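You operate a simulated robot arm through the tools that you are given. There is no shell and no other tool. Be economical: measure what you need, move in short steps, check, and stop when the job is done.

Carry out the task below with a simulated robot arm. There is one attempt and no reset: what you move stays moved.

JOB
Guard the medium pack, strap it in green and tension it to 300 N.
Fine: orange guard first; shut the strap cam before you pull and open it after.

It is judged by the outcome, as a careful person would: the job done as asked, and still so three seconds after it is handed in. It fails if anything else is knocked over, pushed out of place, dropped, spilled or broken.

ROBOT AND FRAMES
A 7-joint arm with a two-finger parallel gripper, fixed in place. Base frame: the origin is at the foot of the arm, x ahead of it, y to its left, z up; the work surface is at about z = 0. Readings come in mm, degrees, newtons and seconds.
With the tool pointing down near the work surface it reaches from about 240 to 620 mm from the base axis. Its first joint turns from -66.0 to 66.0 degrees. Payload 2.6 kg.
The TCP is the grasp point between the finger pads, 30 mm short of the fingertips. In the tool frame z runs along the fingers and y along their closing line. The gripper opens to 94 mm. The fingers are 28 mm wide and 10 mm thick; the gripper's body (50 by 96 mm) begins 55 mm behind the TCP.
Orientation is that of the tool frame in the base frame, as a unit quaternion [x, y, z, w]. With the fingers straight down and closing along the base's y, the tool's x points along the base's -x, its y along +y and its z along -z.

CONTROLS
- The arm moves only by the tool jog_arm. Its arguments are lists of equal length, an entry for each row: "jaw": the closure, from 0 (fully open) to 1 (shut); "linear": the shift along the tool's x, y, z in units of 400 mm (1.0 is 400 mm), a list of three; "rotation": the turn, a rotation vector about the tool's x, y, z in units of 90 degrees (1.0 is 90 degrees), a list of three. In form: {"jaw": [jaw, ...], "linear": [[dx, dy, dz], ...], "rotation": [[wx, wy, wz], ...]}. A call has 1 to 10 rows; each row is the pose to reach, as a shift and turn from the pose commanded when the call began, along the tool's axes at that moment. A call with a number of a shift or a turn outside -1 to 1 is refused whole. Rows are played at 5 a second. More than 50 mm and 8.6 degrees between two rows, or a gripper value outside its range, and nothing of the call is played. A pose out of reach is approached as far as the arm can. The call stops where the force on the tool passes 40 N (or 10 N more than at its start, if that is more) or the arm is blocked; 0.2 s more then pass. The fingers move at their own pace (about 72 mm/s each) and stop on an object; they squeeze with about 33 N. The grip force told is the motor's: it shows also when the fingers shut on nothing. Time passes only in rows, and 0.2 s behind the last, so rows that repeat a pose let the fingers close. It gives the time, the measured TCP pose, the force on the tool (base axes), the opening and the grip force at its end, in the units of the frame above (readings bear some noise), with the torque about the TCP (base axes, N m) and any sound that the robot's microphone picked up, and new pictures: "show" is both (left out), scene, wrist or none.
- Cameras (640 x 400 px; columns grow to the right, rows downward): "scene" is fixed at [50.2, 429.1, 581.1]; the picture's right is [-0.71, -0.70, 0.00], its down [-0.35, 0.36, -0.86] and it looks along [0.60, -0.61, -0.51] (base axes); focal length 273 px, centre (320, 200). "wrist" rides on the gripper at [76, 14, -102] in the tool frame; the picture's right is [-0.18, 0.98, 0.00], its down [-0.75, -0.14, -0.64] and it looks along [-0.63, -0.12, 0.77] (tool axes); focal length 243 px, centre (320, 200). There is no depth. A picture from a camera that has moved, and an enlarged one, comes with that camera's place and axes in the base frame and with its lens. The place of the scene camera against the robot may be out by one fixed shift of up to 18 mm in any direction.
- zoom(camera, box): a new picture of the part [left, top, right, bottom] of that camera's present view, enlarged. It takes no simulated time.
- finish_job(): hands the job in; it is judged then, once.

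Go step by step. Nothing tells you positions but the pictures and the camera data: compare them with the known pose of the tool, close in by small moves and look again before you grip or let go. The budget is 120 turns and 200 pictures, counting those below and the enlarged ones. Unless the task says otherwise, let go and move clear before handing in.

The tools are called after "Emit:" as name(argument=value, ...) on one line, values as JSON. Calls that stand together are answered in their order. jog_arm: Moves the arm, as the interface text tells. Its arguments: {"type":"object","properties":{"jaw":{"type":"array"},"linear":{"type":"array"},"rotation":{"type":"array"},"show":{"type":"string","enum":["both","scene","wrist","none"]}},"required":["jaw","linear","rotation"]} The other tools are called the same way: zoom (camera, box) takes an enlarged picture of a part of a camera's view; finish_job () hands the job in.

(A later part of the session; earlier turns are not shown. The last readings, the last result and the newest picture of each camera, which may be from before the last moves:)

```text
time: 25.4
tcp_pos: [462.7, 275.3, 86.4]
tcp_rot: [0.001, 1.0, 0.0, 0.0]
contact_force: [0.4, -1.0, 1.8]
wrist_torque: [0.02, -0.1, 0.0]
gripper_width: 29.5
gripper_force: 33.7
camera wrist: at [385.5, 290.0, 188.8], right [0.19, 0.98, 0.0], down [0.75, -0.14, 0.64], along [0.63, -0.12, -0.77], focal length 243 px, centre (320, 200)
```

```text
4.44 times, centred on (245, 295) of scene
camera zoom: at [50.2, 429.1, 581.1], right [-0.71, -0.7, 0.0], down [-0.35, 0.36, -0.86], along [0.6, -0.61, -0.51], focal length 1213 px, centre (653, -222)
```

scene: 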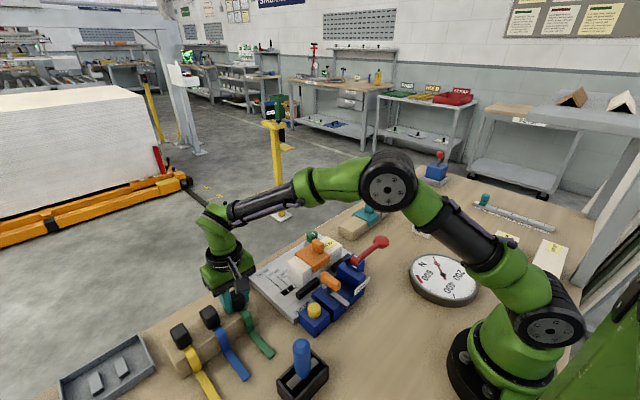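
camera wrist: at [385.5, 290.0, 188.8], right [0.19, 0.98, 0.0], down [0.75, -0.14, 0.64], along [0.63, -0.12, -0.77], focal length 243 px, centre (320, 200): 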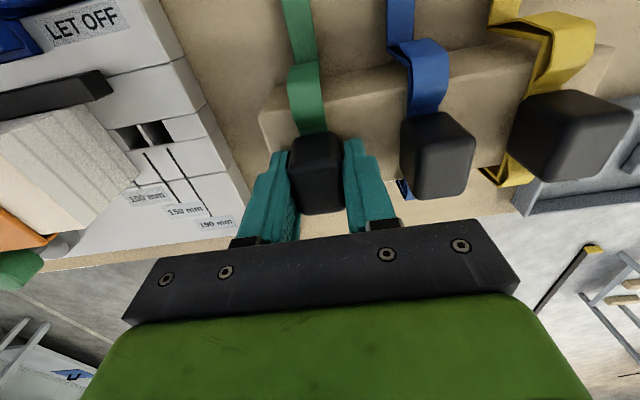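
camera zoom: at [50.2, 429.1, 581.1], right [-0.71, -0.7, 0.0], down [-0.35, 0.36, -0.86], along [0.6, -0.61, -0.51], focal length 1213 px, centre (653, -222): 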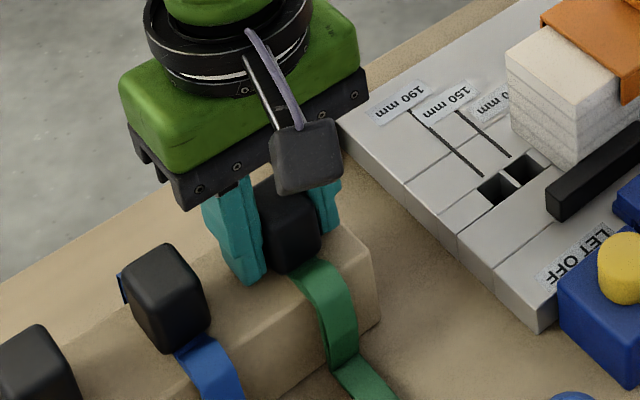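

Gripped firmly (29.5 mm). Lifting straight up to see the strap's shape.

Emit:
jog_arm(jaw=[1, 1, 1, 1, 1, 1], linear=[[0, 0, -0.03], [0, 0, -0.1], [0, 0, -0.2], [0, 0, -0.3], [0, 0, -0.4], [0, 0, -0.42]], rotation=[[0, 0, 0], [0, 0, 0], [0, 0, 0], [0, 0, 0], [0, 0, 0], [0, 0, 0]])

Emit:
zoom(camera="scene", box=[160, 180, 320, 340])

```text
time: 26.8
tcp_pos: [462.3, 275.8, 254.4]
tcp_rot: [0.001, 1.0, 0.0, 0.0]
contact_force: [0.2, 0.1, -1.2]
wrist_torque: [0.02, 0.03, 0.0]
gripper_width: 29.4
gripper_force: 33.3
camera wrist: at [385.5, 289.9, 356.5], right [0.19, 0.98, 0.0], down [0.75, -0.14, 0.64], along [0.63, -0.12, -0.77], focal length 243 px, centre (320, 200)
```

scene: 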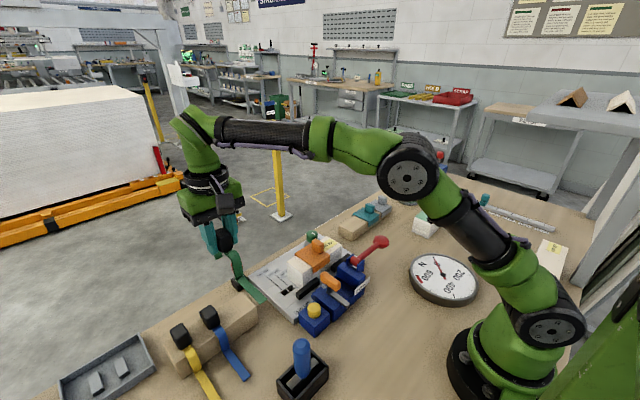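
wrist: 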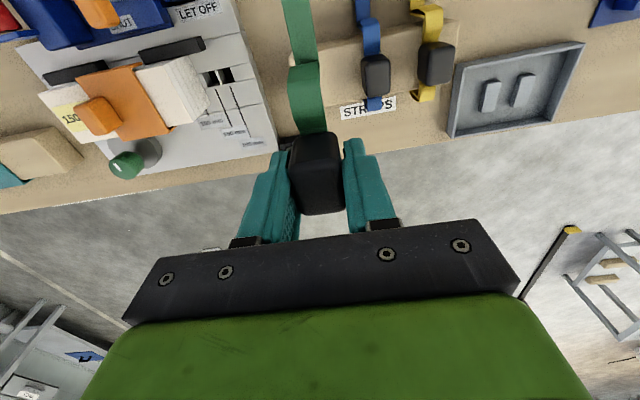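

```text
2.50 times, centred on (240, 260) of scene
camera zoom: at [50.2, 429.1, 581.1], right [-0.71, -0.7, 0.0], down [-0.36, 0.36, -0.86], along [0.6, -0.61, -0.51], focal length 682 px, centre (520, 50)
```

zoom: 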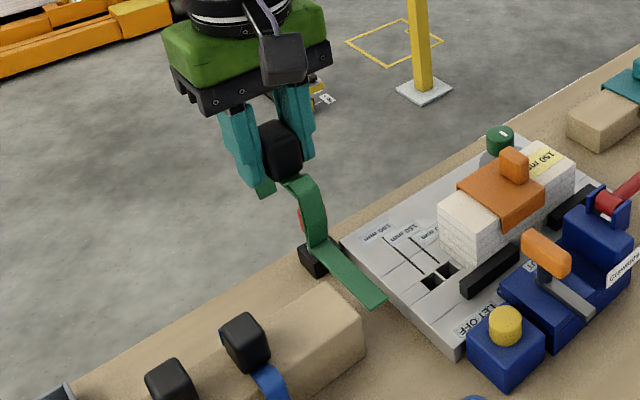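

The strap is a rigid saddle with a tail pointing toward the base, which will lie in the blue channel (y ≈ 33–62). Carrying it over the guard to about (443, 49).

Emit:
jog_arm(jaw=[1, 1, 1, 1, 1, 1], linear=[[0.01, -0.1, 0], [0.02, -0.21, 0], [0.03, -0.32, 0], [0.04, -0.43, 0], [0.048, -0.53, 0], [0.048, -0.566, 0]], rotation=[[0, 0, 0], [0, 0, 0], [0, 0, 0], [0, 0, 0], [0, 0, 0], [0, 0, 0]])

Emit:
jog_arm(jaw=[1, 1, 1], linear=[[0, 0, 0.1], [0, 0, 0.17], [0, 0, 0.19]], rotation=[[0, 0, 0], [0, 0, 0], [0, 0, 0]])

Emit:
zoom(camera="scene", box=[260, 190, 400, 320])

Emit:
zoom(camera="wrist", box=[200, 0, 460, 200])

```text
time: 28.2
tcp_pos: [443.4, 47.4, 253.6]
tcp_rot: [0.001, 1.0, 0.0, -0.001]
contact_force: [-0.3, -0.5, -0.4]
wrist_torque: [-0.01, -0.02, 0.02]
gripper_width: 29.7
gripper_force: 32.7
camera wrist: at [366.7, 62.8, 356.3], right [0.18, 0.98, 0.0], down [0.75, -0.14, 0.64], along [0.63, -0.12, -0.77], focal length 243 px, centre (320, 200)
```

scene: 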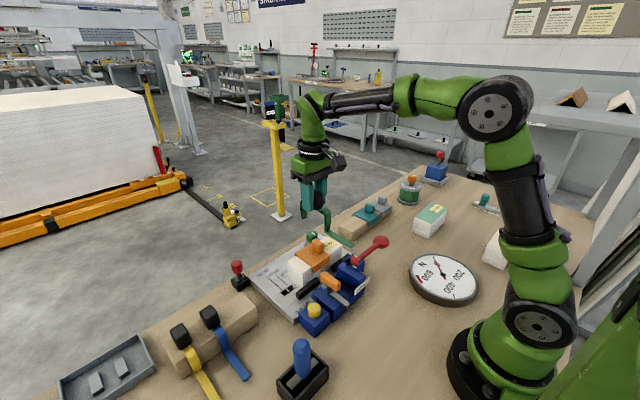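
wrist: 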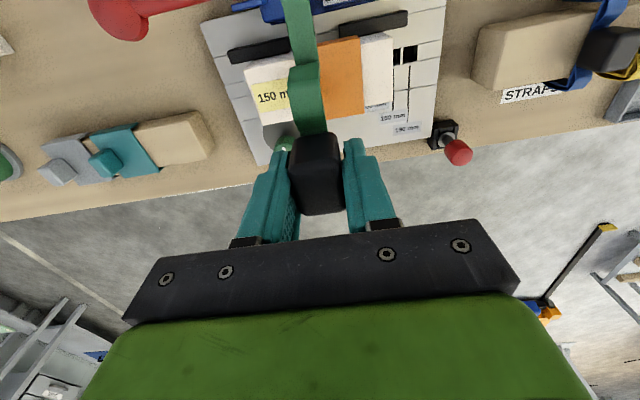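

```text
time: 29.0
tcp_pos: [444.6, 47.9, 175.9]
tcp_rot: [0.0, 1.0, 0.0, 0.0]
contact_force: [-0.4, -0.5, 0.2]
wrist_torque: [0.02, 0.0, 0.0]
gripper_width: 29.5
gripper_force: 32.7
camera wrist: at [366.4, 63.3, 278.9], right [0.19, 0.98, 0.0], down [0.75, -0.14, 0.64], along [0.63, -0.12, -0.77], focal length 243 px, centre (320, 200)
```

scene: 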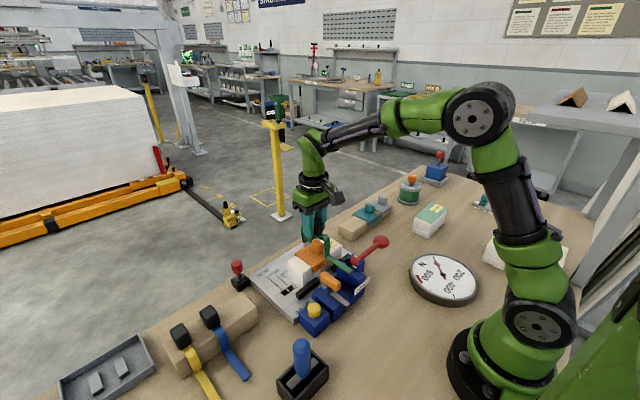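
wrist: 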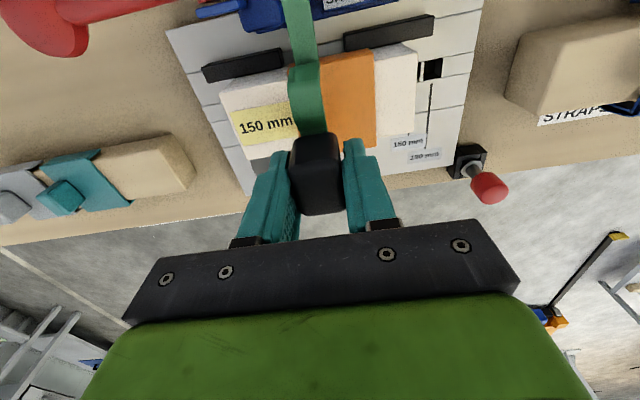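

```text
3.08 times, centred on (330, 255) of scene
camera zoom: at [50.2, 429.1, 581.1], right [-0.71, -0.7, 0.0], down [-0.36, 0.36, -0.86], along [0.6, -0.61, -0.51], focal length 840 px, centre (289, 31)
```

zoom: 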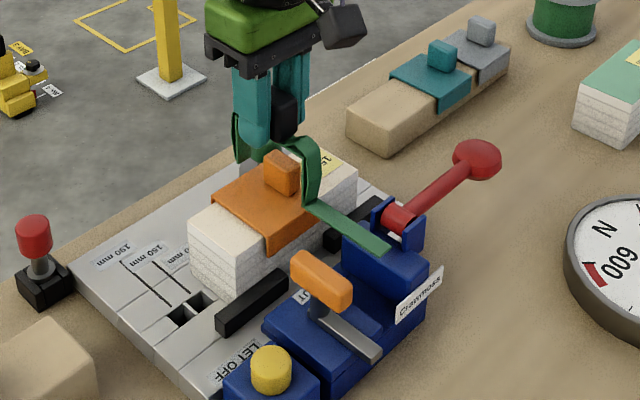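

```text
2.00 times, centred on (330, 100) of wrist
camera zoom: at [366.4, 63.3, 278.9], right [0.19, 0.98, 0.0], down [0.75, -0.14, 0.64], along [0.63, -0.12, -0.77], focal length 485 px, centre (300, 400)
```

zoom: 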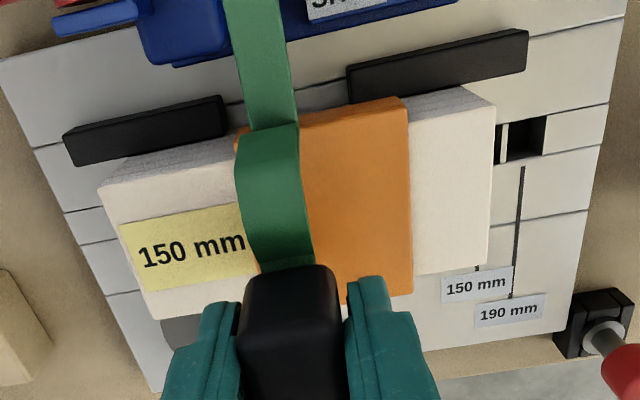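

The guard slid on release: it now spans y ≈ 32–94 with its tab (33–49) in the strap's path. I'll return the strap to its rack, re-position the guard, then re-grip the strap. First, back up and over to the rack.

Emit:
jog_arm(jaw=[1, 1, 1, 1, 1, 1, 1, 1], linear=[[0, 0, -0.1], [0, 0, -0.19], [-0.01, 0.1, -0.19], [-0.02, 0.21, -0.19], [-0.03, 0.32, -0.19], [-0.04, 0.43, -0.19], [-0.0475, 0.53, -0.19], [-0.0475, 0.566, -0.19]], rotation=[[0, 0, 0], [0, 0, 0], [0, 0, 0], [0, 0, 0], [0, 0, 0], [0, 0, 0], [0, 0, 0], [0, 0, 0]])

Emit:
zoom(camera="wrist", box=[0, 0, 200, 200])

Emit:
zoom(camera="scene", box=[270, 210, 370, 300])

```text
time: 30.8
tcp_pos: [461.6, 275.5, 254.7]
tcp_rot: [0.002, 1.0, 0.0, 0.0]
contact_force: [0.1, 0.9, -0.8]
wrist_torque: [0.01, -0.03, -0.01]
gripper_width: 29.4
gripper_force: 33.1
camera wrist: at [384.5, 289.3, 357.1], right [0.19, 0.98, 0.0], down [0.75, -0.14, 0.64], along [0.63, -0.12, -0.77], focal length 243 px, centre (320, 200)
```

scene: 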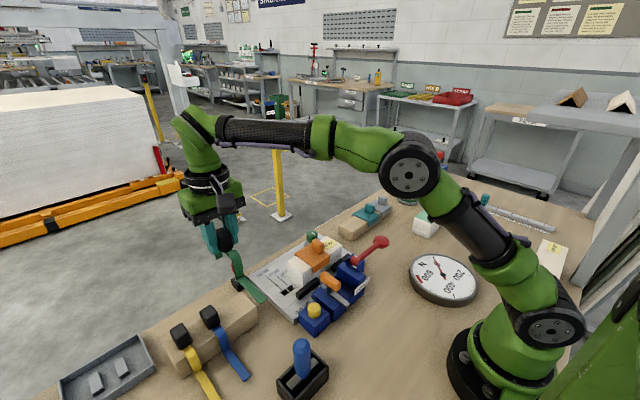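
wrist: 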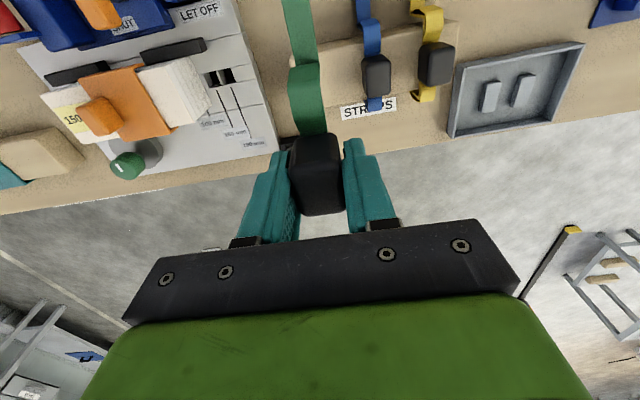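

```text
2.00 times, centred on (100, 100) of wrist
camera zoom: at [384.5, 289.3, 357.1], right [0.19, 0.98, 0.0], down [0.75, -0.14, 0.64], along [0.63, -0.12, -0.77], focal length 485 px, centre (760, 400)
```

zoom: 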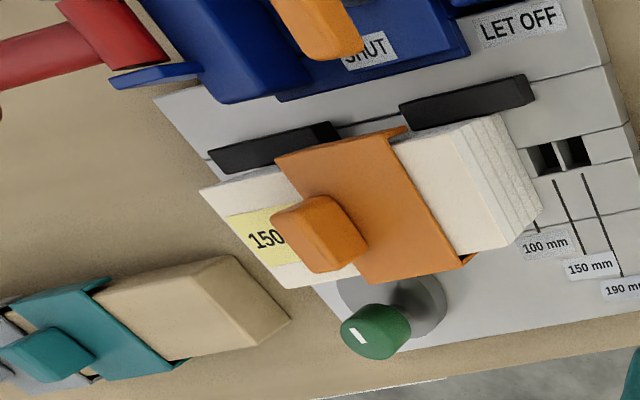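

```text
4.44 times, centred on (320, 255) of scene
camera zoom: at [50.2, 429.1, 581.1], right [-0.71, -0.7, 0.0], down [-0.36, 0.36, -0.86], along [0.6, -0.61, -0.51], focal length 1213 px, centre (320, -44)
```

zoom: 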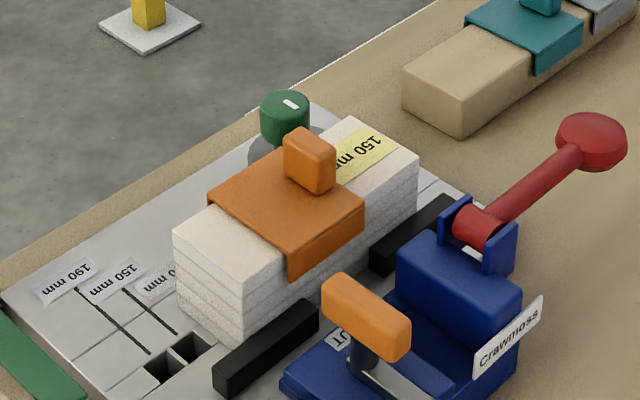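

Lowering the strap back onto its rack.

Emit:
jog_arm(jaw=[1, 1, 1, 1, 1, 1, 1], linear=[[-0.002, 0, 0.1], [-0.002, 0, 0.2], [-0.002, 0, 0.3], [-0.002, 0, 0.36], [-0.002, 0, 0.4], [-0.002, 0, 0.412], [-0.002, 0, 0.418]], rotation=[[0, 0, 0], [0, 0, 0], [0, 0, 0], [0, 0, 0], [0, 0, 0], [0, 0, 0], [0, 0, 0]])

Emit:
zoom(camera="scene", box=[190, 250, 300, 360])

```text
time: 32.4
tcp_pos: [465.1, 275.5, 86.4]
tcp_rot: [0.002, 1.0, -0.001, 0.001]
contact_force: [-0.3, -0.3, -0.9]
wrist_torque: [0.02, 0.0, 0.0]
gripper_width: 29.6
gripper_force: 33.8
camera wrist: at [387.0, 289.8, 189.0], right [0.19, 0.98, 0.0], down [0.75, -0.14, 0.64], along [0.63, -0.12, -0.77], focal length 243 px, centre (320, 200)
```

scene: 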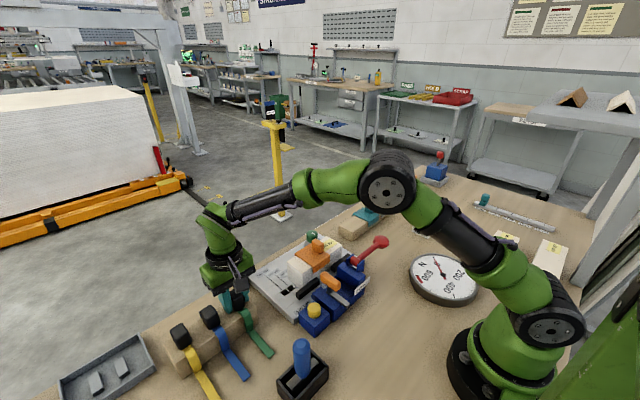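
wrist: 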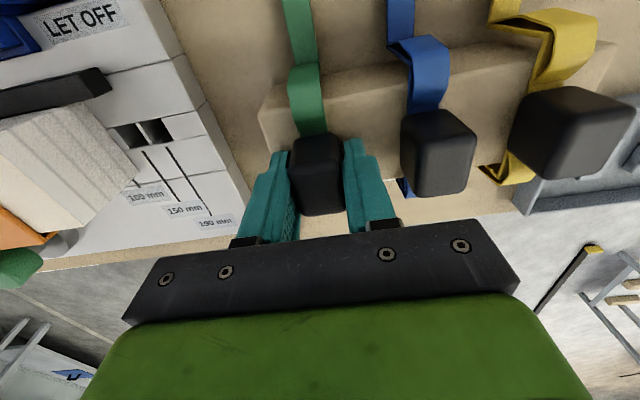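

```text
3.64 times, centred on (245, 305) of scene
camera zoom: at [50.2, 429.1, 581.1], right [-0.71, -0.7, 0.0], down [-0.36, 0.36, -0.86], along [0.6, -0.61, -0.51], focal length 993 px, centre (593, -182)
```

zoom: 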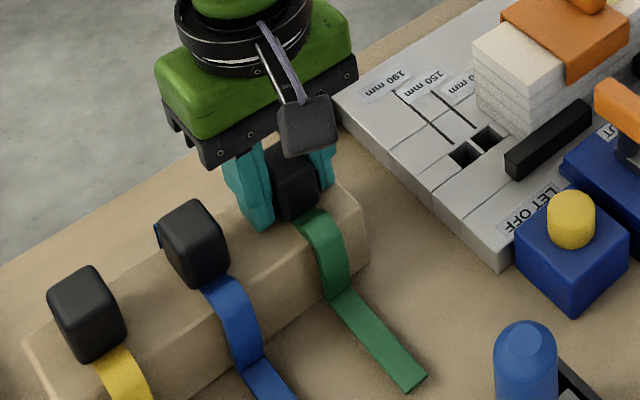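

Emit:
jog_arm(jaw=[0.9, 0.7, 0.48, 0.48], linear=[[0, 0, 0], [0, 0, 0], [0, 0, 0], [0, 0, 0]], rotation=[[0, 0, 0], [0, 0, 0], [0, 0, 0], [0, 0, 0]], show="wrist")

Emit:
jog_arm(jaw=[0.48, 0.48, 0.48, 0.48, 0.48], linear=[[0, 0, -0.08], [0, 0, -0.18], [0, 0, -0.28], [0, 0, -0.38], [0, 0, -0.4]], rotation=[[0, 0, 0], [0, 0, 0], [0, 0, 0], [0, 0, 0], [0, 0, 0]], show="both")

```text
time: 33.4
tcp_pos: [464.4, 274.8, 87.5]
tcp_rot: [0.0, 1.0, 0.0, -0.001]
contact_force: [0.1, 0.1, 0.7]
wrist_torque: [-0.02, 0.0, -0.01]
gripper_width: 49.0
gripper_force: 0.1
camera wrist: at [387.0, 289.8, 189.4], right [0.19, 0.98, 0.0], down [0.75, -0.14, 0.64], along [0.63, -0.12, -0.77], focal length 243 px, centre (320, 200)
```

wrist: 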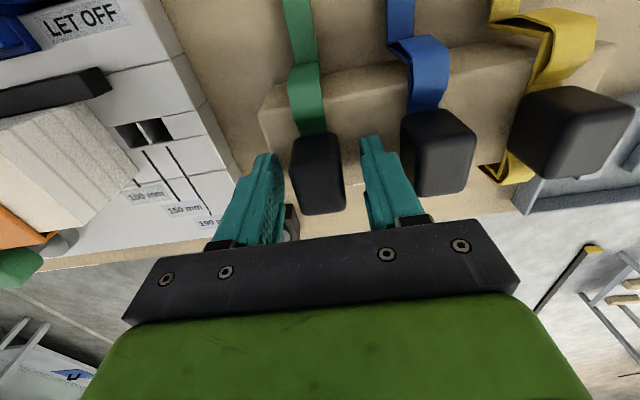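

```text
time: 34.6
tcp_pos: [464.6, 274.1, 247.2]
tcp_rot: [0.0, 1.0, 0.0, 0.001]
contact_force: [0.1, -0.3, 0.0]
wrist_torque: [0.04, 0.02, 0.03]
gripper_width: 48.7
gripper_force: 0.1
camera wrist: at [387.3, 288.7, 350.3], right [0.19, 0.98, 0.0], down [0.75, -0.14, 0.64], along [0.63, -0.12, -0.77], focal length 243 px, centre (320, 200)
```

scene: 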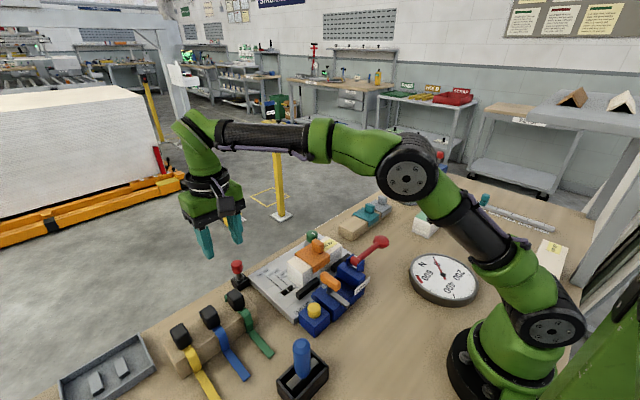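
wrist: 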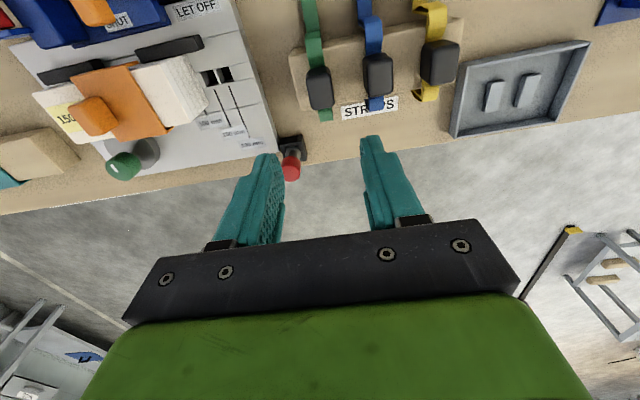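

Strap is back on the rack. Now over the guard's tab, near (438, 41).

Emit:
jog_arm(jaw=[0.48, 0.48, 0.48, 0.48, 0.48, 0.48], linear=[[0.01, -0.11, 0], [0.02, -0.22, 0], [0.04, -0.33, 0], [0.055, -0.44, 0], [0.065, -0.55, 0.05], [0.065, -0.583, 0.1]], rotation=[[0, 0, 0], [0, 0, 0], [0, 0, 0], [0, 0, 0], [0, 0, 0], [0, 0, 0]], show="wrist")

Emit:
zoom(camera="wrist", box=[200, 0, 460, 200])

```text
time: 36.0
tcp_pos: [437.0, 41.7, 206.3]
tcp_rot: [0.001, 1.0, 0.0, 0.001]
contact_force: [0.5, -0.6, 0.5]
wrist_torque: [-0.01, 0.01, -0.01]
gripper_width: 49.0
gripper_force: 0.1
camera wrist: at [358.7, 56.4, 309.4], right [0.18, 0.98, 0.0], down [0.75, -0.14, 0.64], along [0.63, -0.12, -0.77], focal length 243 px, centre (320, 200)
```

wrist: 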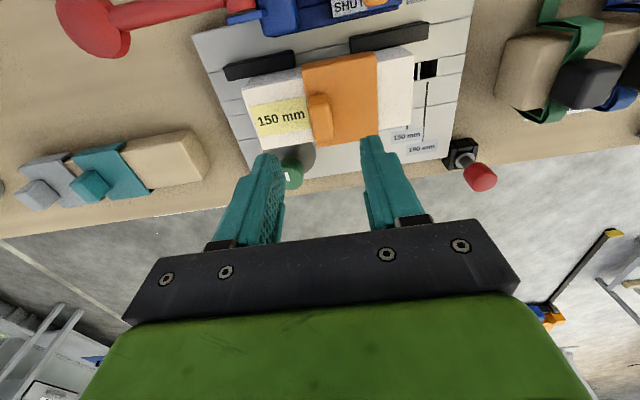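

```text
2.00 times, centred on (330, 100) of wrist
camera zoom: at [358.7, 56.4, 309.4], right [0.18, 0.98, 0.0], down [0.75, -0.14, 0.64], along [0.63, -0.12, -0.77], focal length 485 px, centre (300, 400)
```

zoom: 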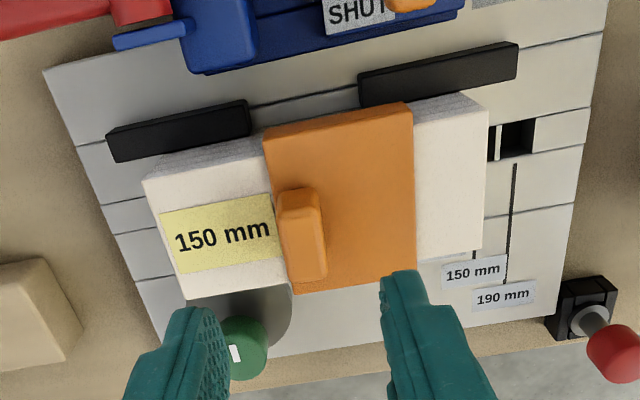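

Emit:
jog_arm(jaw=[0.48, 0.48, 0.48, 0.48, 0.8, 1, 1, 1], linear=[[-0.01, 0, 0.08], [-0.01, 0, 0.16], [-0.01, 0, 0.2], [-0.01, 0, 0.217], [-0.01, 0, 0.217], [-0.01, 0, 0.217], [-0.01, 0, 0.217], [-0.01, 0, 0.217]], rotation=[[0, 0, 0], [0, 0, 0], [0, 0, 0], [0, 0, 0], [0, 0, 0], [0, 0, 0], [0, 0, 0], [0, 0, 0]])

Emit:
zoom(camera="scene", box=[270, 210, 370, 300])

```text
time: 37.8
tcp_pos: [441.9, 42.4, 119.9]
tcp_rot: [0.001, 1.0, -0.001, 0.0]
contact_force: [0.1, -0.5, 0.0]
wrist_torque: [0.0, -0.01, 0.0]
gripper_width: 21.2
gripper_force: 32.8
camera wrist: at [364.4, 56.9, 221.6], right [0.19, 0.98, 0.0], down [0.75, -0.14, 0.64], along [0.63, -0.12, -0.77], focal length 243 px, centre (320, 200)
```

scene: 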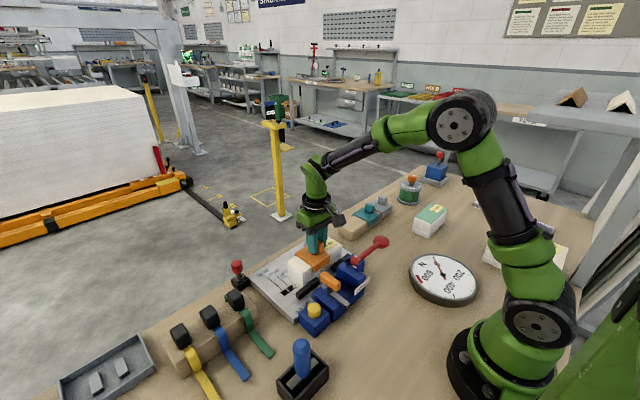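
wrist: 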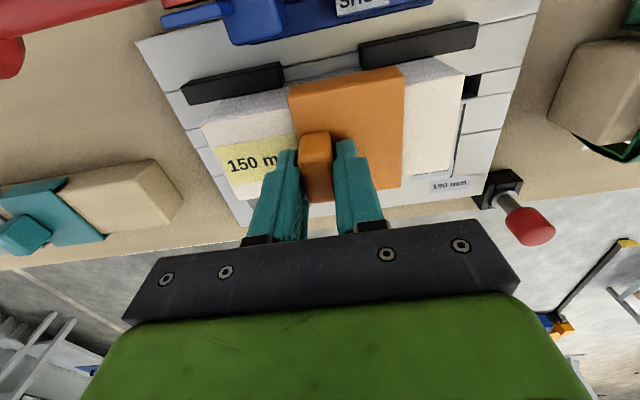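

```text
4.44 times, centred on (320, 255) of scene
camera zoom: at [50.2, 429.1, 581.1], right [-0.71, -0.7, 0.0], down [-0.35, 0.36, -0.86], along [0.6, -0.61, -0.51], focal length 1213 px, centre (320, -44)
```

zoom: 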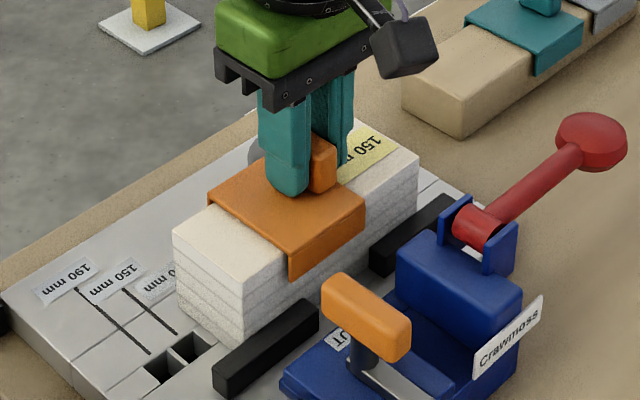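

Tab gripped. Sliding the guard gently about 20 mm toward -y along the pack.

Emit:
jog_arm(jaw=[1, 1, 1, 1, 1, 1], linear=[[0, 0, -0.005], [0, -0.01, -0.005], [0, -0.022, -0.005], [0, -0.035, -0.005], [0, -0.05, -0.005], [0, -0.05, -0.005]], rotation=[[0, 0, 0], [0, 0, 0], [0, 0, 0], [0, 0, 0], [0, 0, 0], [0, 0, 0]])

Emit:
zoom(camera="scene", box=[270, 210, 370, 300])

Emit:
zoom(camera="wrist", box=[180, 0, 500, 200])

```text
time: 39.2
tcp_pos: [443.1, 22.1, 121.2]
tcp_rot: [0.001, 1.0, 0.0, 0.0]
contact_force: [0.2, 0.2, -1.0]
wrist_torque: [-0.01, -0.01, -0.01]
gripper_width: 21.3
gripper_force: 32.6
camera wrist: at [364.3, 37.1, 224.1], right [0.19, 0.98, 0.0], down [0.75, -0.14, 0.64], along [0.63, -0.12, -0.77], focal length 243 px, centre (320, 200)
```

scene: 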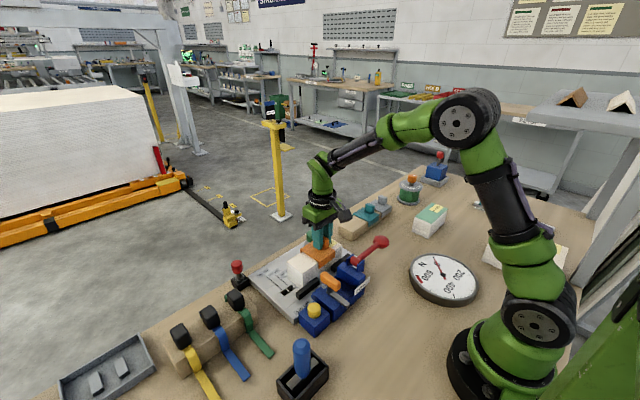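
wrist: 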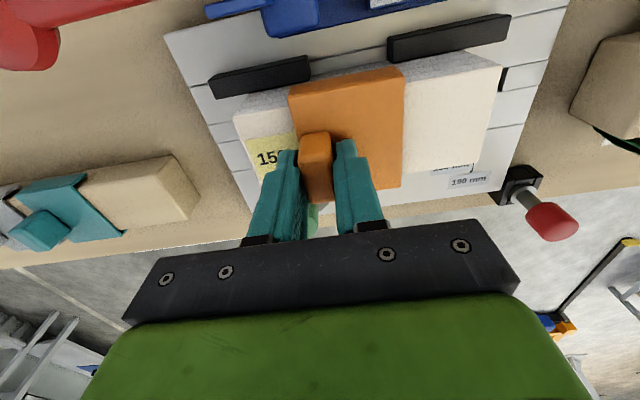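

```text
4.44 times, centred on (320, 255) of scene
camera zoom: at [50.2, 429.1, 581.1], right [-0.71, -0.7, 0.0], down [-0.35, 0.36, -0.86], along [0.6, -0.61, -0.51], focal length 1213 px, centre (320, -44)
```

zoom: 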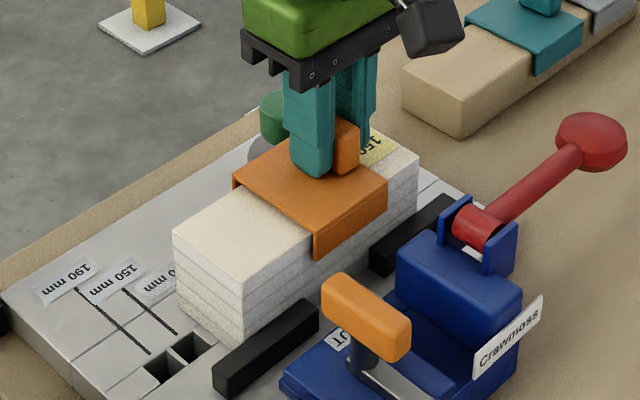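

```text
2.00 times, centred on (340, 100) of wrist
camera zoom: at [364.3, 37.1, 224.1], right [0.19, 0.98, 0.0], down [0.75, -0.14, 0.64], along [0.63, -0.12, -0.77], focal length 485 px, centre (280, 400)
```

zoom: 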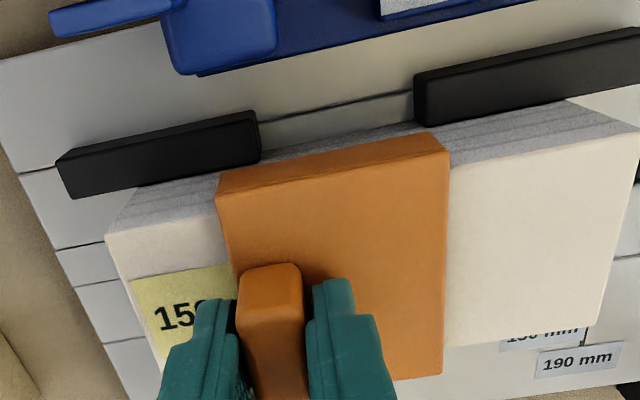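

Guard now spans y ≈ 11–74, aligned with the pack. Setting it down and releasing.

Emit:
jog_arm(jaw=[1, 0.95, 0.85, 0.75, 0.65, 0.6], linear=[[0, 0, 0.004], [0, 0, 0.004], [0, 0, 0.004], [0, 0, 0.004], [0, 0, 0.004], [0, 0, 0.004]], rotation=[[0, 0, 0], [0, 0, 0], [0, 0, 0], [0, 0, 0], [0, 0, 0], [0, 0, 0]], show="wrist")

Emit:
jog_arm(jaw=[0.6, 0.6, 0.6, 0.6], linear=[[0, 0, -0.06], [0, 0, -0.16], [0, 0, -0.26], [0, 0, -0.34]], rotation=[[0, 0, 0], [0, 0, 0], [0, 0, 0], [0, 0, 0]], show="wrist")

Emit:
zoom(camera="wrist", box=[180, 0, 500, 200])

```text
time: 40.6
tcp_pos: [442.1, 22.6, 119.0]
tcp_rot: [0.0, 1.0, 0.0, 0.0]
contact_force: [0.8, 0.2, 0.8]
wrist_torque: [-0.04, -0.01, -0.01]
gripper_width: 37.4
gripper_force: 0.1
camera wrist: at [364.4, 37.0, 222.1], right [0.19, 0.98, 0.0], down [0.75, -0.14, 0.64], along [0.63, -0.12, -0.77], focal length 243 px, centre (320, 200)
```

wrist: 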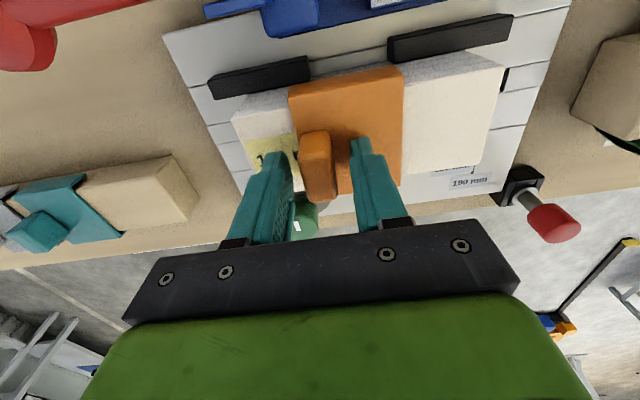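

```text
time: 41.6
tcp_pos: [441.5, 21.8, 257.5]
tcp_rot: [0.001, 1.0, 0.001, -0.001]
contact_force: [0.2, 0.2, -0.1]
wrist_torque: [-0.01, -0.01, 0.03]
gripper_width: 37.6
gripper_force: 0.0
camera wrist: at [364.3, 35.8, 359.7], right [0.19, 0.98, 0.0], down [0.75, -0.14, 0.64], along [0.63, -0.12, -0.77], focal length 243 px, centre (320, 200)
```

wrist: 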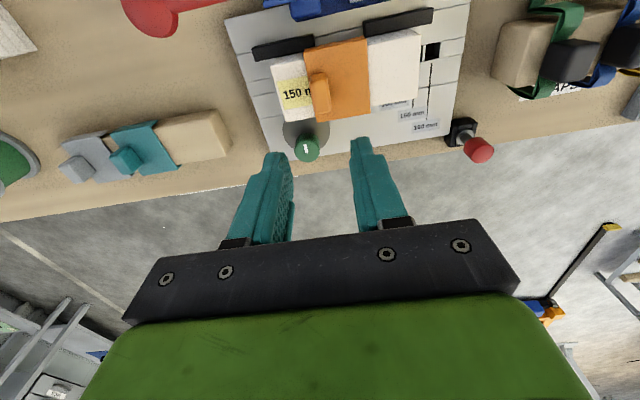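

```text
2.00 times, centred on (340, 100) of wrist
camera zoom: at [364.3, 35.8, 359.7], right [0.19, 0.98, 0.0], down [0.75, -0.14, 0.64], along [0.63, -0.12, -0.77], focal length 485 px, centre (280, 400)
```

zoom: 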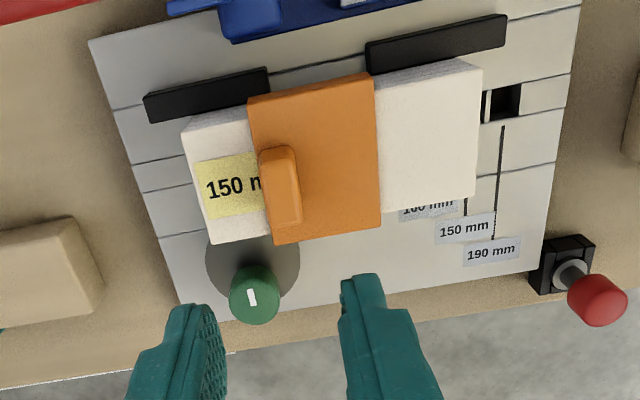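

Guard is good (y ≈ 12–74, tab inner edge ≈ 29). For the strap I'll turn the gripper 90° so the fingers close along x and stay clear of the tab; moving to the rack while turning.

Emit:
jog_arm(jaw=[0.5, 0.45, 0.45, 0.45, 0.45, 0.45, 0.45, 0.45, 0.45, 0.45], linear=[[-0.0055, 0.063, 0], [-0.011, 0.126, 0], [-0.0165, 0.19, 0], [-0.022, 0.253, 0], [-0.0275, 0.316, 0], [-0.033, 0.38, 0], [-0.0385, 0.443, 0], [-0.044, 0.506, 0], [-0.0495, 0.57, 0], [-0.055, 0.6325, 0]], rotation=[[0, 0, 0.09], [0, 0, 0.18], [0, 0, 0.27], [0, 0, 0.36], [0, 0, 0.45], [0, 0, 0.54], [0, 0, 0.63], [0, 0, 0.72], [0, 0, 0.81], [0, 0, 0.9]])

```text
time: 43.8
tcp_pos: [465.9, 276.2, 254.2]
tcp_rot: [0.651, 0.759, 0.0, 0.0]
contact_force: [-0.3, 0.7, 0.6]
wrist_torque: [0.0, 0.0, 0.0]
gripper_width: 51.4
gripper_force: 0.1
camera wrist: at [467.1, 353.5, 357.4], right [1.0, -0.03, 0.0], down [-0.03, -0.77, 0.64], along [-0.02, -0.64, -0.77], focal length 243 px, centre (320, 200)
```

scene: 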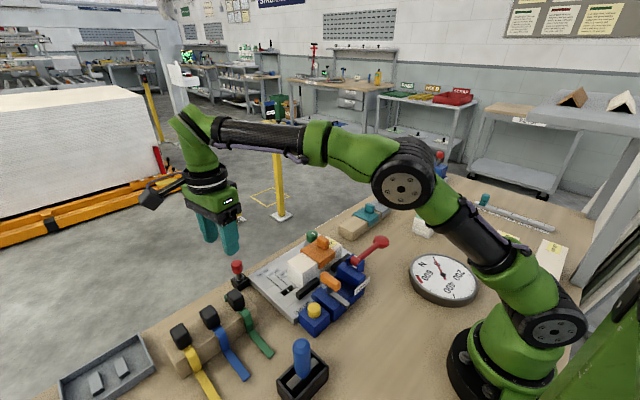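
wrist: 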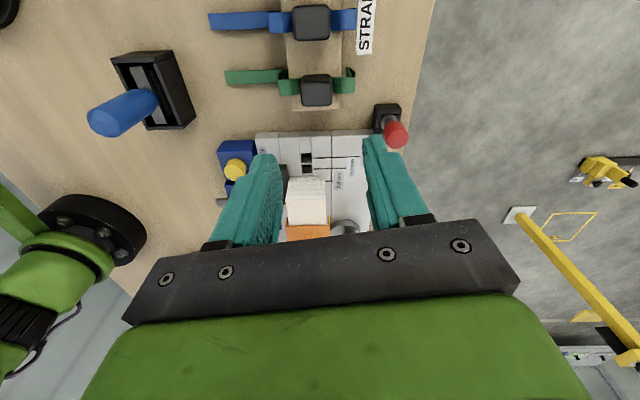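

Emit:
jog_arm(jaw=[0.45, 0.45, 0.45], linear=[[0, 0, 0], [0, 0, 0.1], [0, 0, 0.2]], rotation=[[0, 0, 0.09], [0, 0, 0.1], [0, 0, 0.1]])

Emit:
zoom(camera="wrist", box=[180, 20, 460, 200])

```text
time: 44.6
tcp_pos: [464.5, 275.0, 174.6]
tcp_rot: [0.708, 0.707, 0.001, 0.0]
contact_force: [0.2, 0.0, 1.0]
wrist_torque: [0.02, 0.03, 0.04]
gripper_width: 51.9
gripper_force: 0.2
camera wrist: at [477.6, 352.0, 277.7], right [0.98, -0.19, 0.0], down [-0.14, -0.75, 0.64], along [-0.12, -0.63, -0.77], focal length 243 px, centre (320, 200)
```

scene: 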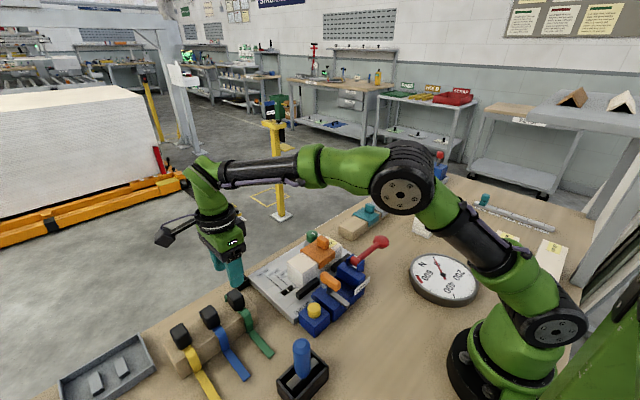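
wrist: 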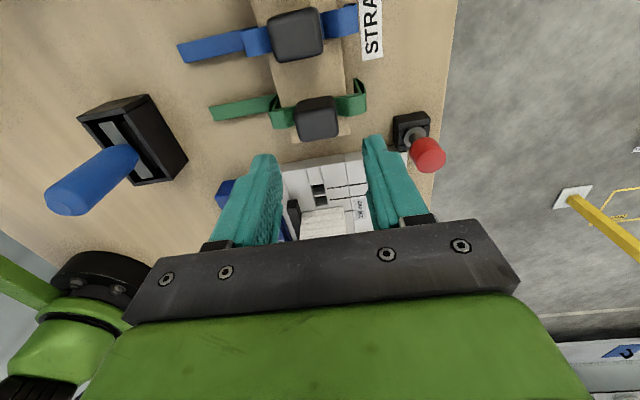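

```text
2.22 times, centred on (320, 110) of wrist
camera zoom: at [477.6, 352.0, 277.7], right [0.98, -0.19, 0.0], down [-0.14, -0.75, 0.64], along [-0.12, -0.63, -0.77], focal length 539 px, centre (320, 400)
```

zoom: 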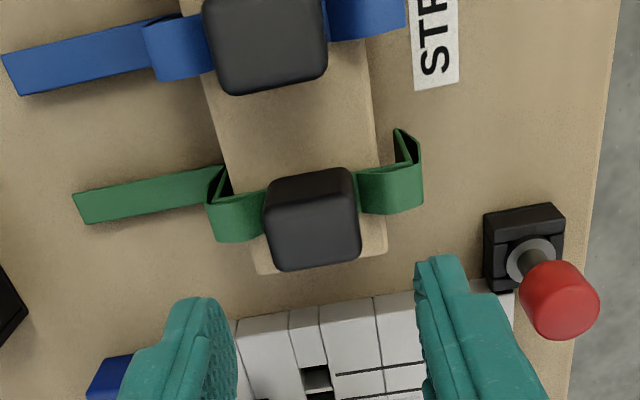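

The strap is symmetric about its grip (x ≈ 414–505, centre 460). Lowering and gripping along x.

Emit:
jog_arm(jaw=[0.45, 0.45, 0.45, 0.45, 0.7, 1, 1, 1, 1], linear=[[-0.003, -0.011, 0.08], [-0.003, -0.011, 0.16], [-0.003, -0.011, 0.2], [-0.003, -0.011, 0.217], [-0.003, -0.011, 0.217], [-0.003, -0.011, 0.217], [-0.003, -0.011, 0.217], [-0.003, -0.011, 0.217], [-0.003, -0.011, 0.217]], rotation=[[0, 0, 0], [0, 0, 0], [0, 0, 0], [0, 0, 0], [0, 0, 0], [0, 0, 0], [0, 0, 0], [0, 0, 0], [0, 0, 0]])

Emit:
jog_arm(jaw=[1, 1, 1, 1, 1, 1], linear=[[0, 0, -0.03], [0, 0, -0.1], [0, 0, -0.2], [0, 0, -0.3], [0, 0, -0.4], [0, 0, -0.42]], rotation=[[0, 0, 0], [0, 0, 0], [0, 0, 0], [0, 0, 0], [0, 0, 0], [0, 0, 0]])

```text
time: 46.6
tcp_pos: [459.6, 274.5, 89.9]
tcp_rot: [0.707, 0.707, -0.001, 0.0]
contact_force: [-0.6, 0.1, 0.4]
wrist_torque: [-0.01, 0.02, -0.03]
gripper_width: 37.6
gripper_force: 32.3
camera wrist: at [473.2, 350.9, 192.8], right [0.98, -0.19, 0.0], down [-0.14, -0.75, 0.64], along [-0.12, -0.63, -0.77], focal length 243 px, centre (320, 200)
```

scene: 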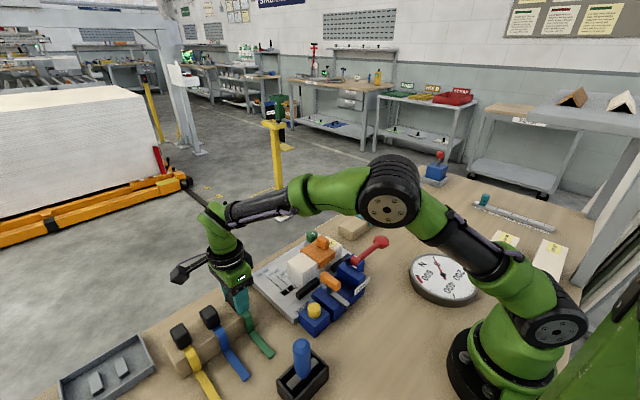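
wrist: 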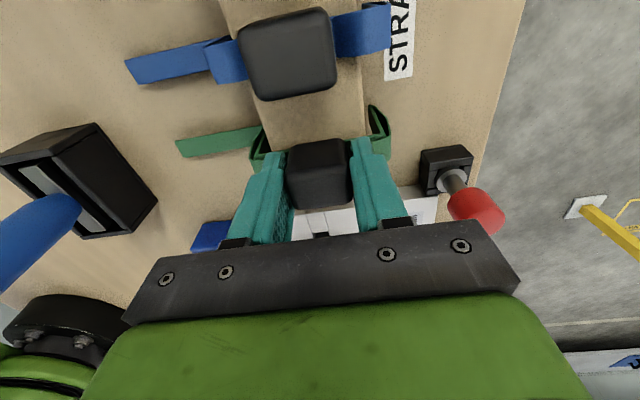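

```text
time: 48.0
tcp_pos: [459.5, 272.8, 258.5]
tcp_rot: [0.708, 0.706, 0.0, 0.0]
contact_force: [-0.2, -0.8, -1.2]
wrist_torque: [0.01, 0.01, -0.04]
gripper_width: 37.7
gripper_force: 33.0
camera wrist: at [473.5, 349.1, 361.4], right [0.98, -0.19, 0.0], down [-0.14, -0.75, 0.64], along [-0.12, -0.63, -0.77], focal length 243 px, centre (320, 200)
```

scene: 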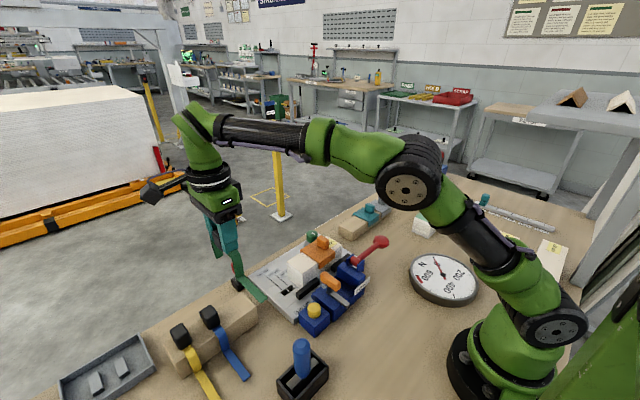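
wrist: 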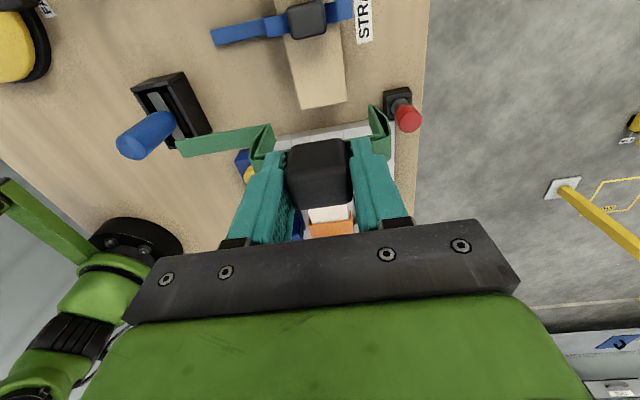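

Strap held along x. Carrying it over the pack to (439, 50).

Emit:
jog_arm(jaw=[1, 1, 1, 1, 1, 1], linear=[[-0.1, -0.01, 0], [-0.21, -0.02, 0], [-0.32, -0.03, 0], [-0.43, -0.04, 0], [-0.53, -0.051, 0], [-0.557, -0.051, 0]], rotation=[[0, 0, 0], [0, 0, 0], [0, 0, 0], [0, 0, 0], [0, 0, 0], [0, 0, 0]], show="none")

Emit:
jog_arm(jaw=[1, 1, 1], linear=[[0, 0, 0.1], [0, 0, 0.18], [0, 0, 0.22]], rotation=[[0, 0, 0], [0, 0, 0], [0, 0, 0]])

Emit:
zoom(camera="scene", box=[260, 190, 400, 320])

Emit:
zoom(camera="wrist", box=[160, 20, 460, 200])

```text
time: 49.4
tcp_pos: [440.6, 49.7, 257.6]
tcp_rot: [0.708, 0.706, -0.001, 0.0]
contact_force: [-0.1, -0.3, -0.8]
wrist_torque: [-0.01, 0.03, 0.01]
gripper_width: 37.7
gripper_force: 33.0
```

```text
time: 50.2
tcp_pos: [437.2, 52.9, 170.9]
tcp_rot: [0.708, 0.707, 0.0, -0.001]
contact_force: [0.3, -0.2, -0.5]
wrist_torque: [-0.01, -0.02, 0.01]
gripper_width: 37.7
gripper_force: 32.6
camera wrist: at [451.4, 128.9, 273.1], right [0.98, -0.19, 0.0], down [-0.14, -0.75, 0.64], along [-0.12, -0.63, -0.77], focal length 243 px, centre (320, 200)
```

scene: 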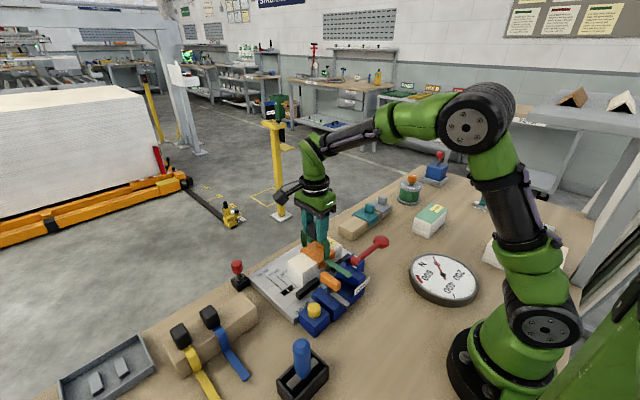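
wrist: 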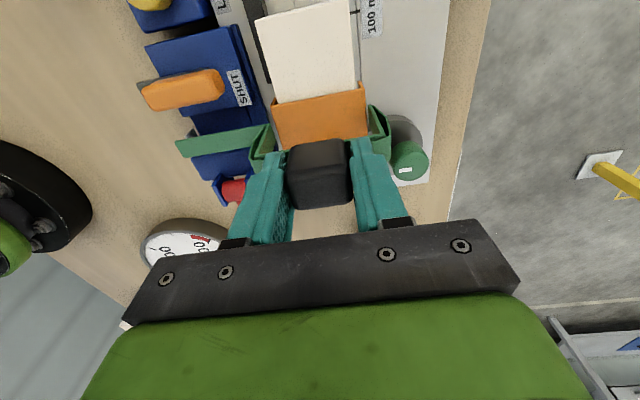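

```text
3.08 times, centred on (330, 255) of scene
camera zoom: at [50.2, 429.1, 581.1], right [-0.71, -0.7, 0.0], down [-0.36, 0.36, -0.86], along [0.6, -0.61, -0.51], focal length 840 px, centre (289, 31)
```

zoom: 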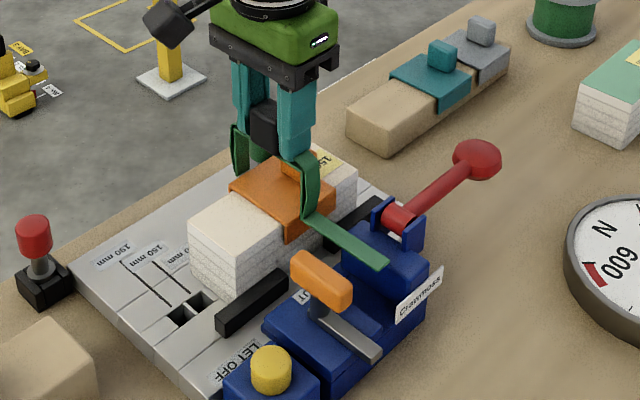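

```text
2.13 times, centred on (310, 110) of wrist
camera zoom: at [451.4, 128.9, 273.1], right [0.98, -0.19, 0.0], down [-0.14, -0.75, 0.64], along [-0.12, -0.63, -0.77], focal length 518 px, centre (341, 392)
```

zoom: 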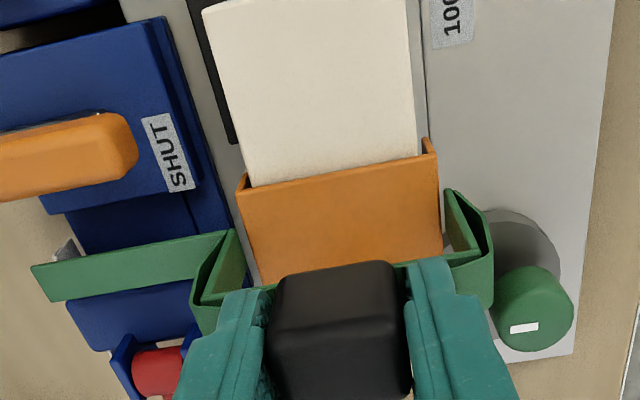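

The strap straddles the guard nicely (guard x 403–474). Lowering toward the pack.

Emit:
jog_arm(jaw=[1, 1, 1, 1], linear=[[0, 0, 0.03], [0, 0, 0.06], [0, 0, 0.085], [0, 0, 0.095]], rotation=[[0, 0, 0], [0, 0, 0], [0, 0, 0], [0, 0, 0]])

Emit:
zoom(camera="scene", box=[260, 190, 400, 320])

Emit:
zoom(camera="wrist", box=[160, 20, 460, 200])

```text
time: 51.2
tcp_pos: [438.1, 51.8, 131.8]
tcp_rot: [0.708, 0.706, 0.001, -0.001]
contact_force: [-0.5, -0.2, 0.1]
wrist_torque: [0.01, 0.02, 0.02]
gripper_width: 37.7
gripper_force: 33.5
camera wrist: at [452.5, 128.0, 234.5], right [0.98, -0.19, 0.0], down [-0.14, -0.75, 0.64], along [-0.12, -0.63, -0.77], focal length 243 px, centre (320, 200)
```

scene: 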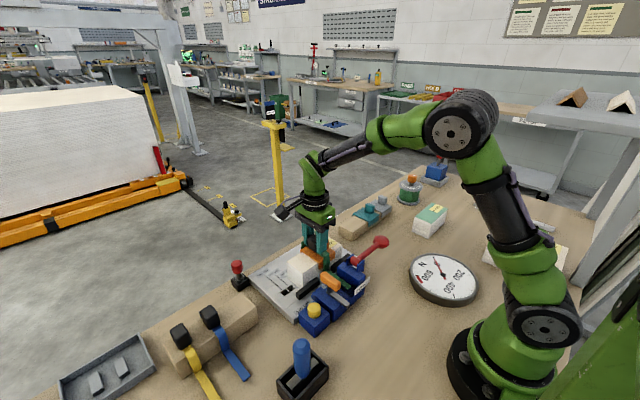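
wrist: 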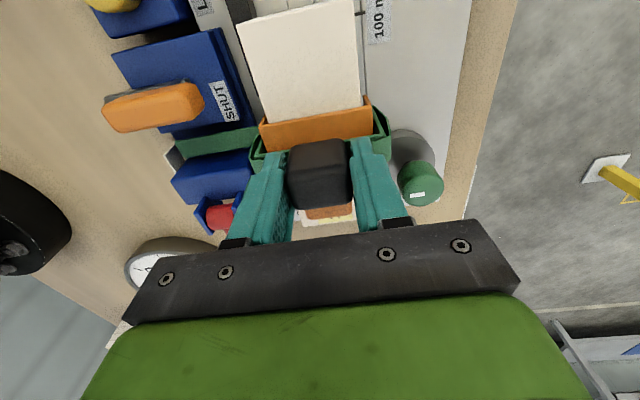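

```text
3.08 times, centred on (330, 255) of scene
camera zoom: at [50.2, 429.1, 581.1], right [-0.71, -0.7, 0.0], down [-0.36, 0.36, -0.86], along [0.6, -0.61, -0.51], focal length 840 px, centre (289, 31)
```

zoom: 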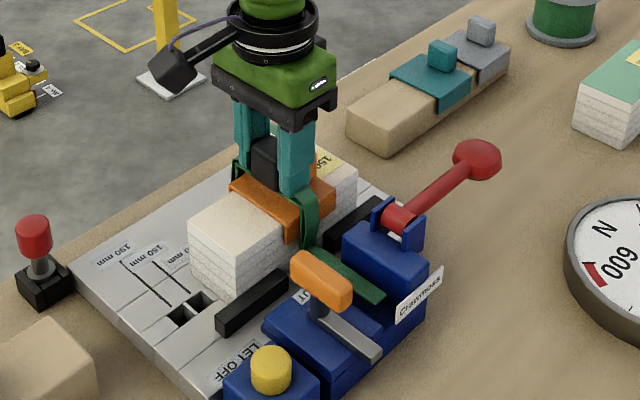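

```text
2.13 times, centred on (310, 110) of wrist
camera zoom: at [452.5, 128.0, 234.5], right [0.98, -0.19, 0.0], down [-0.14, -0.75, 0.64], along [-0.12, -0.63, -0.77], focal length 518 px, centre (341, 392)
```

zoom: 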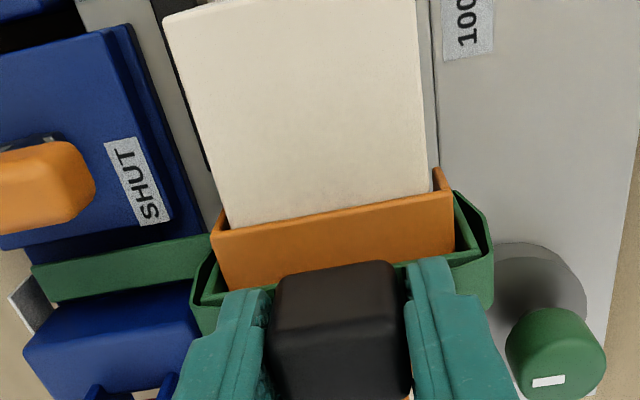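

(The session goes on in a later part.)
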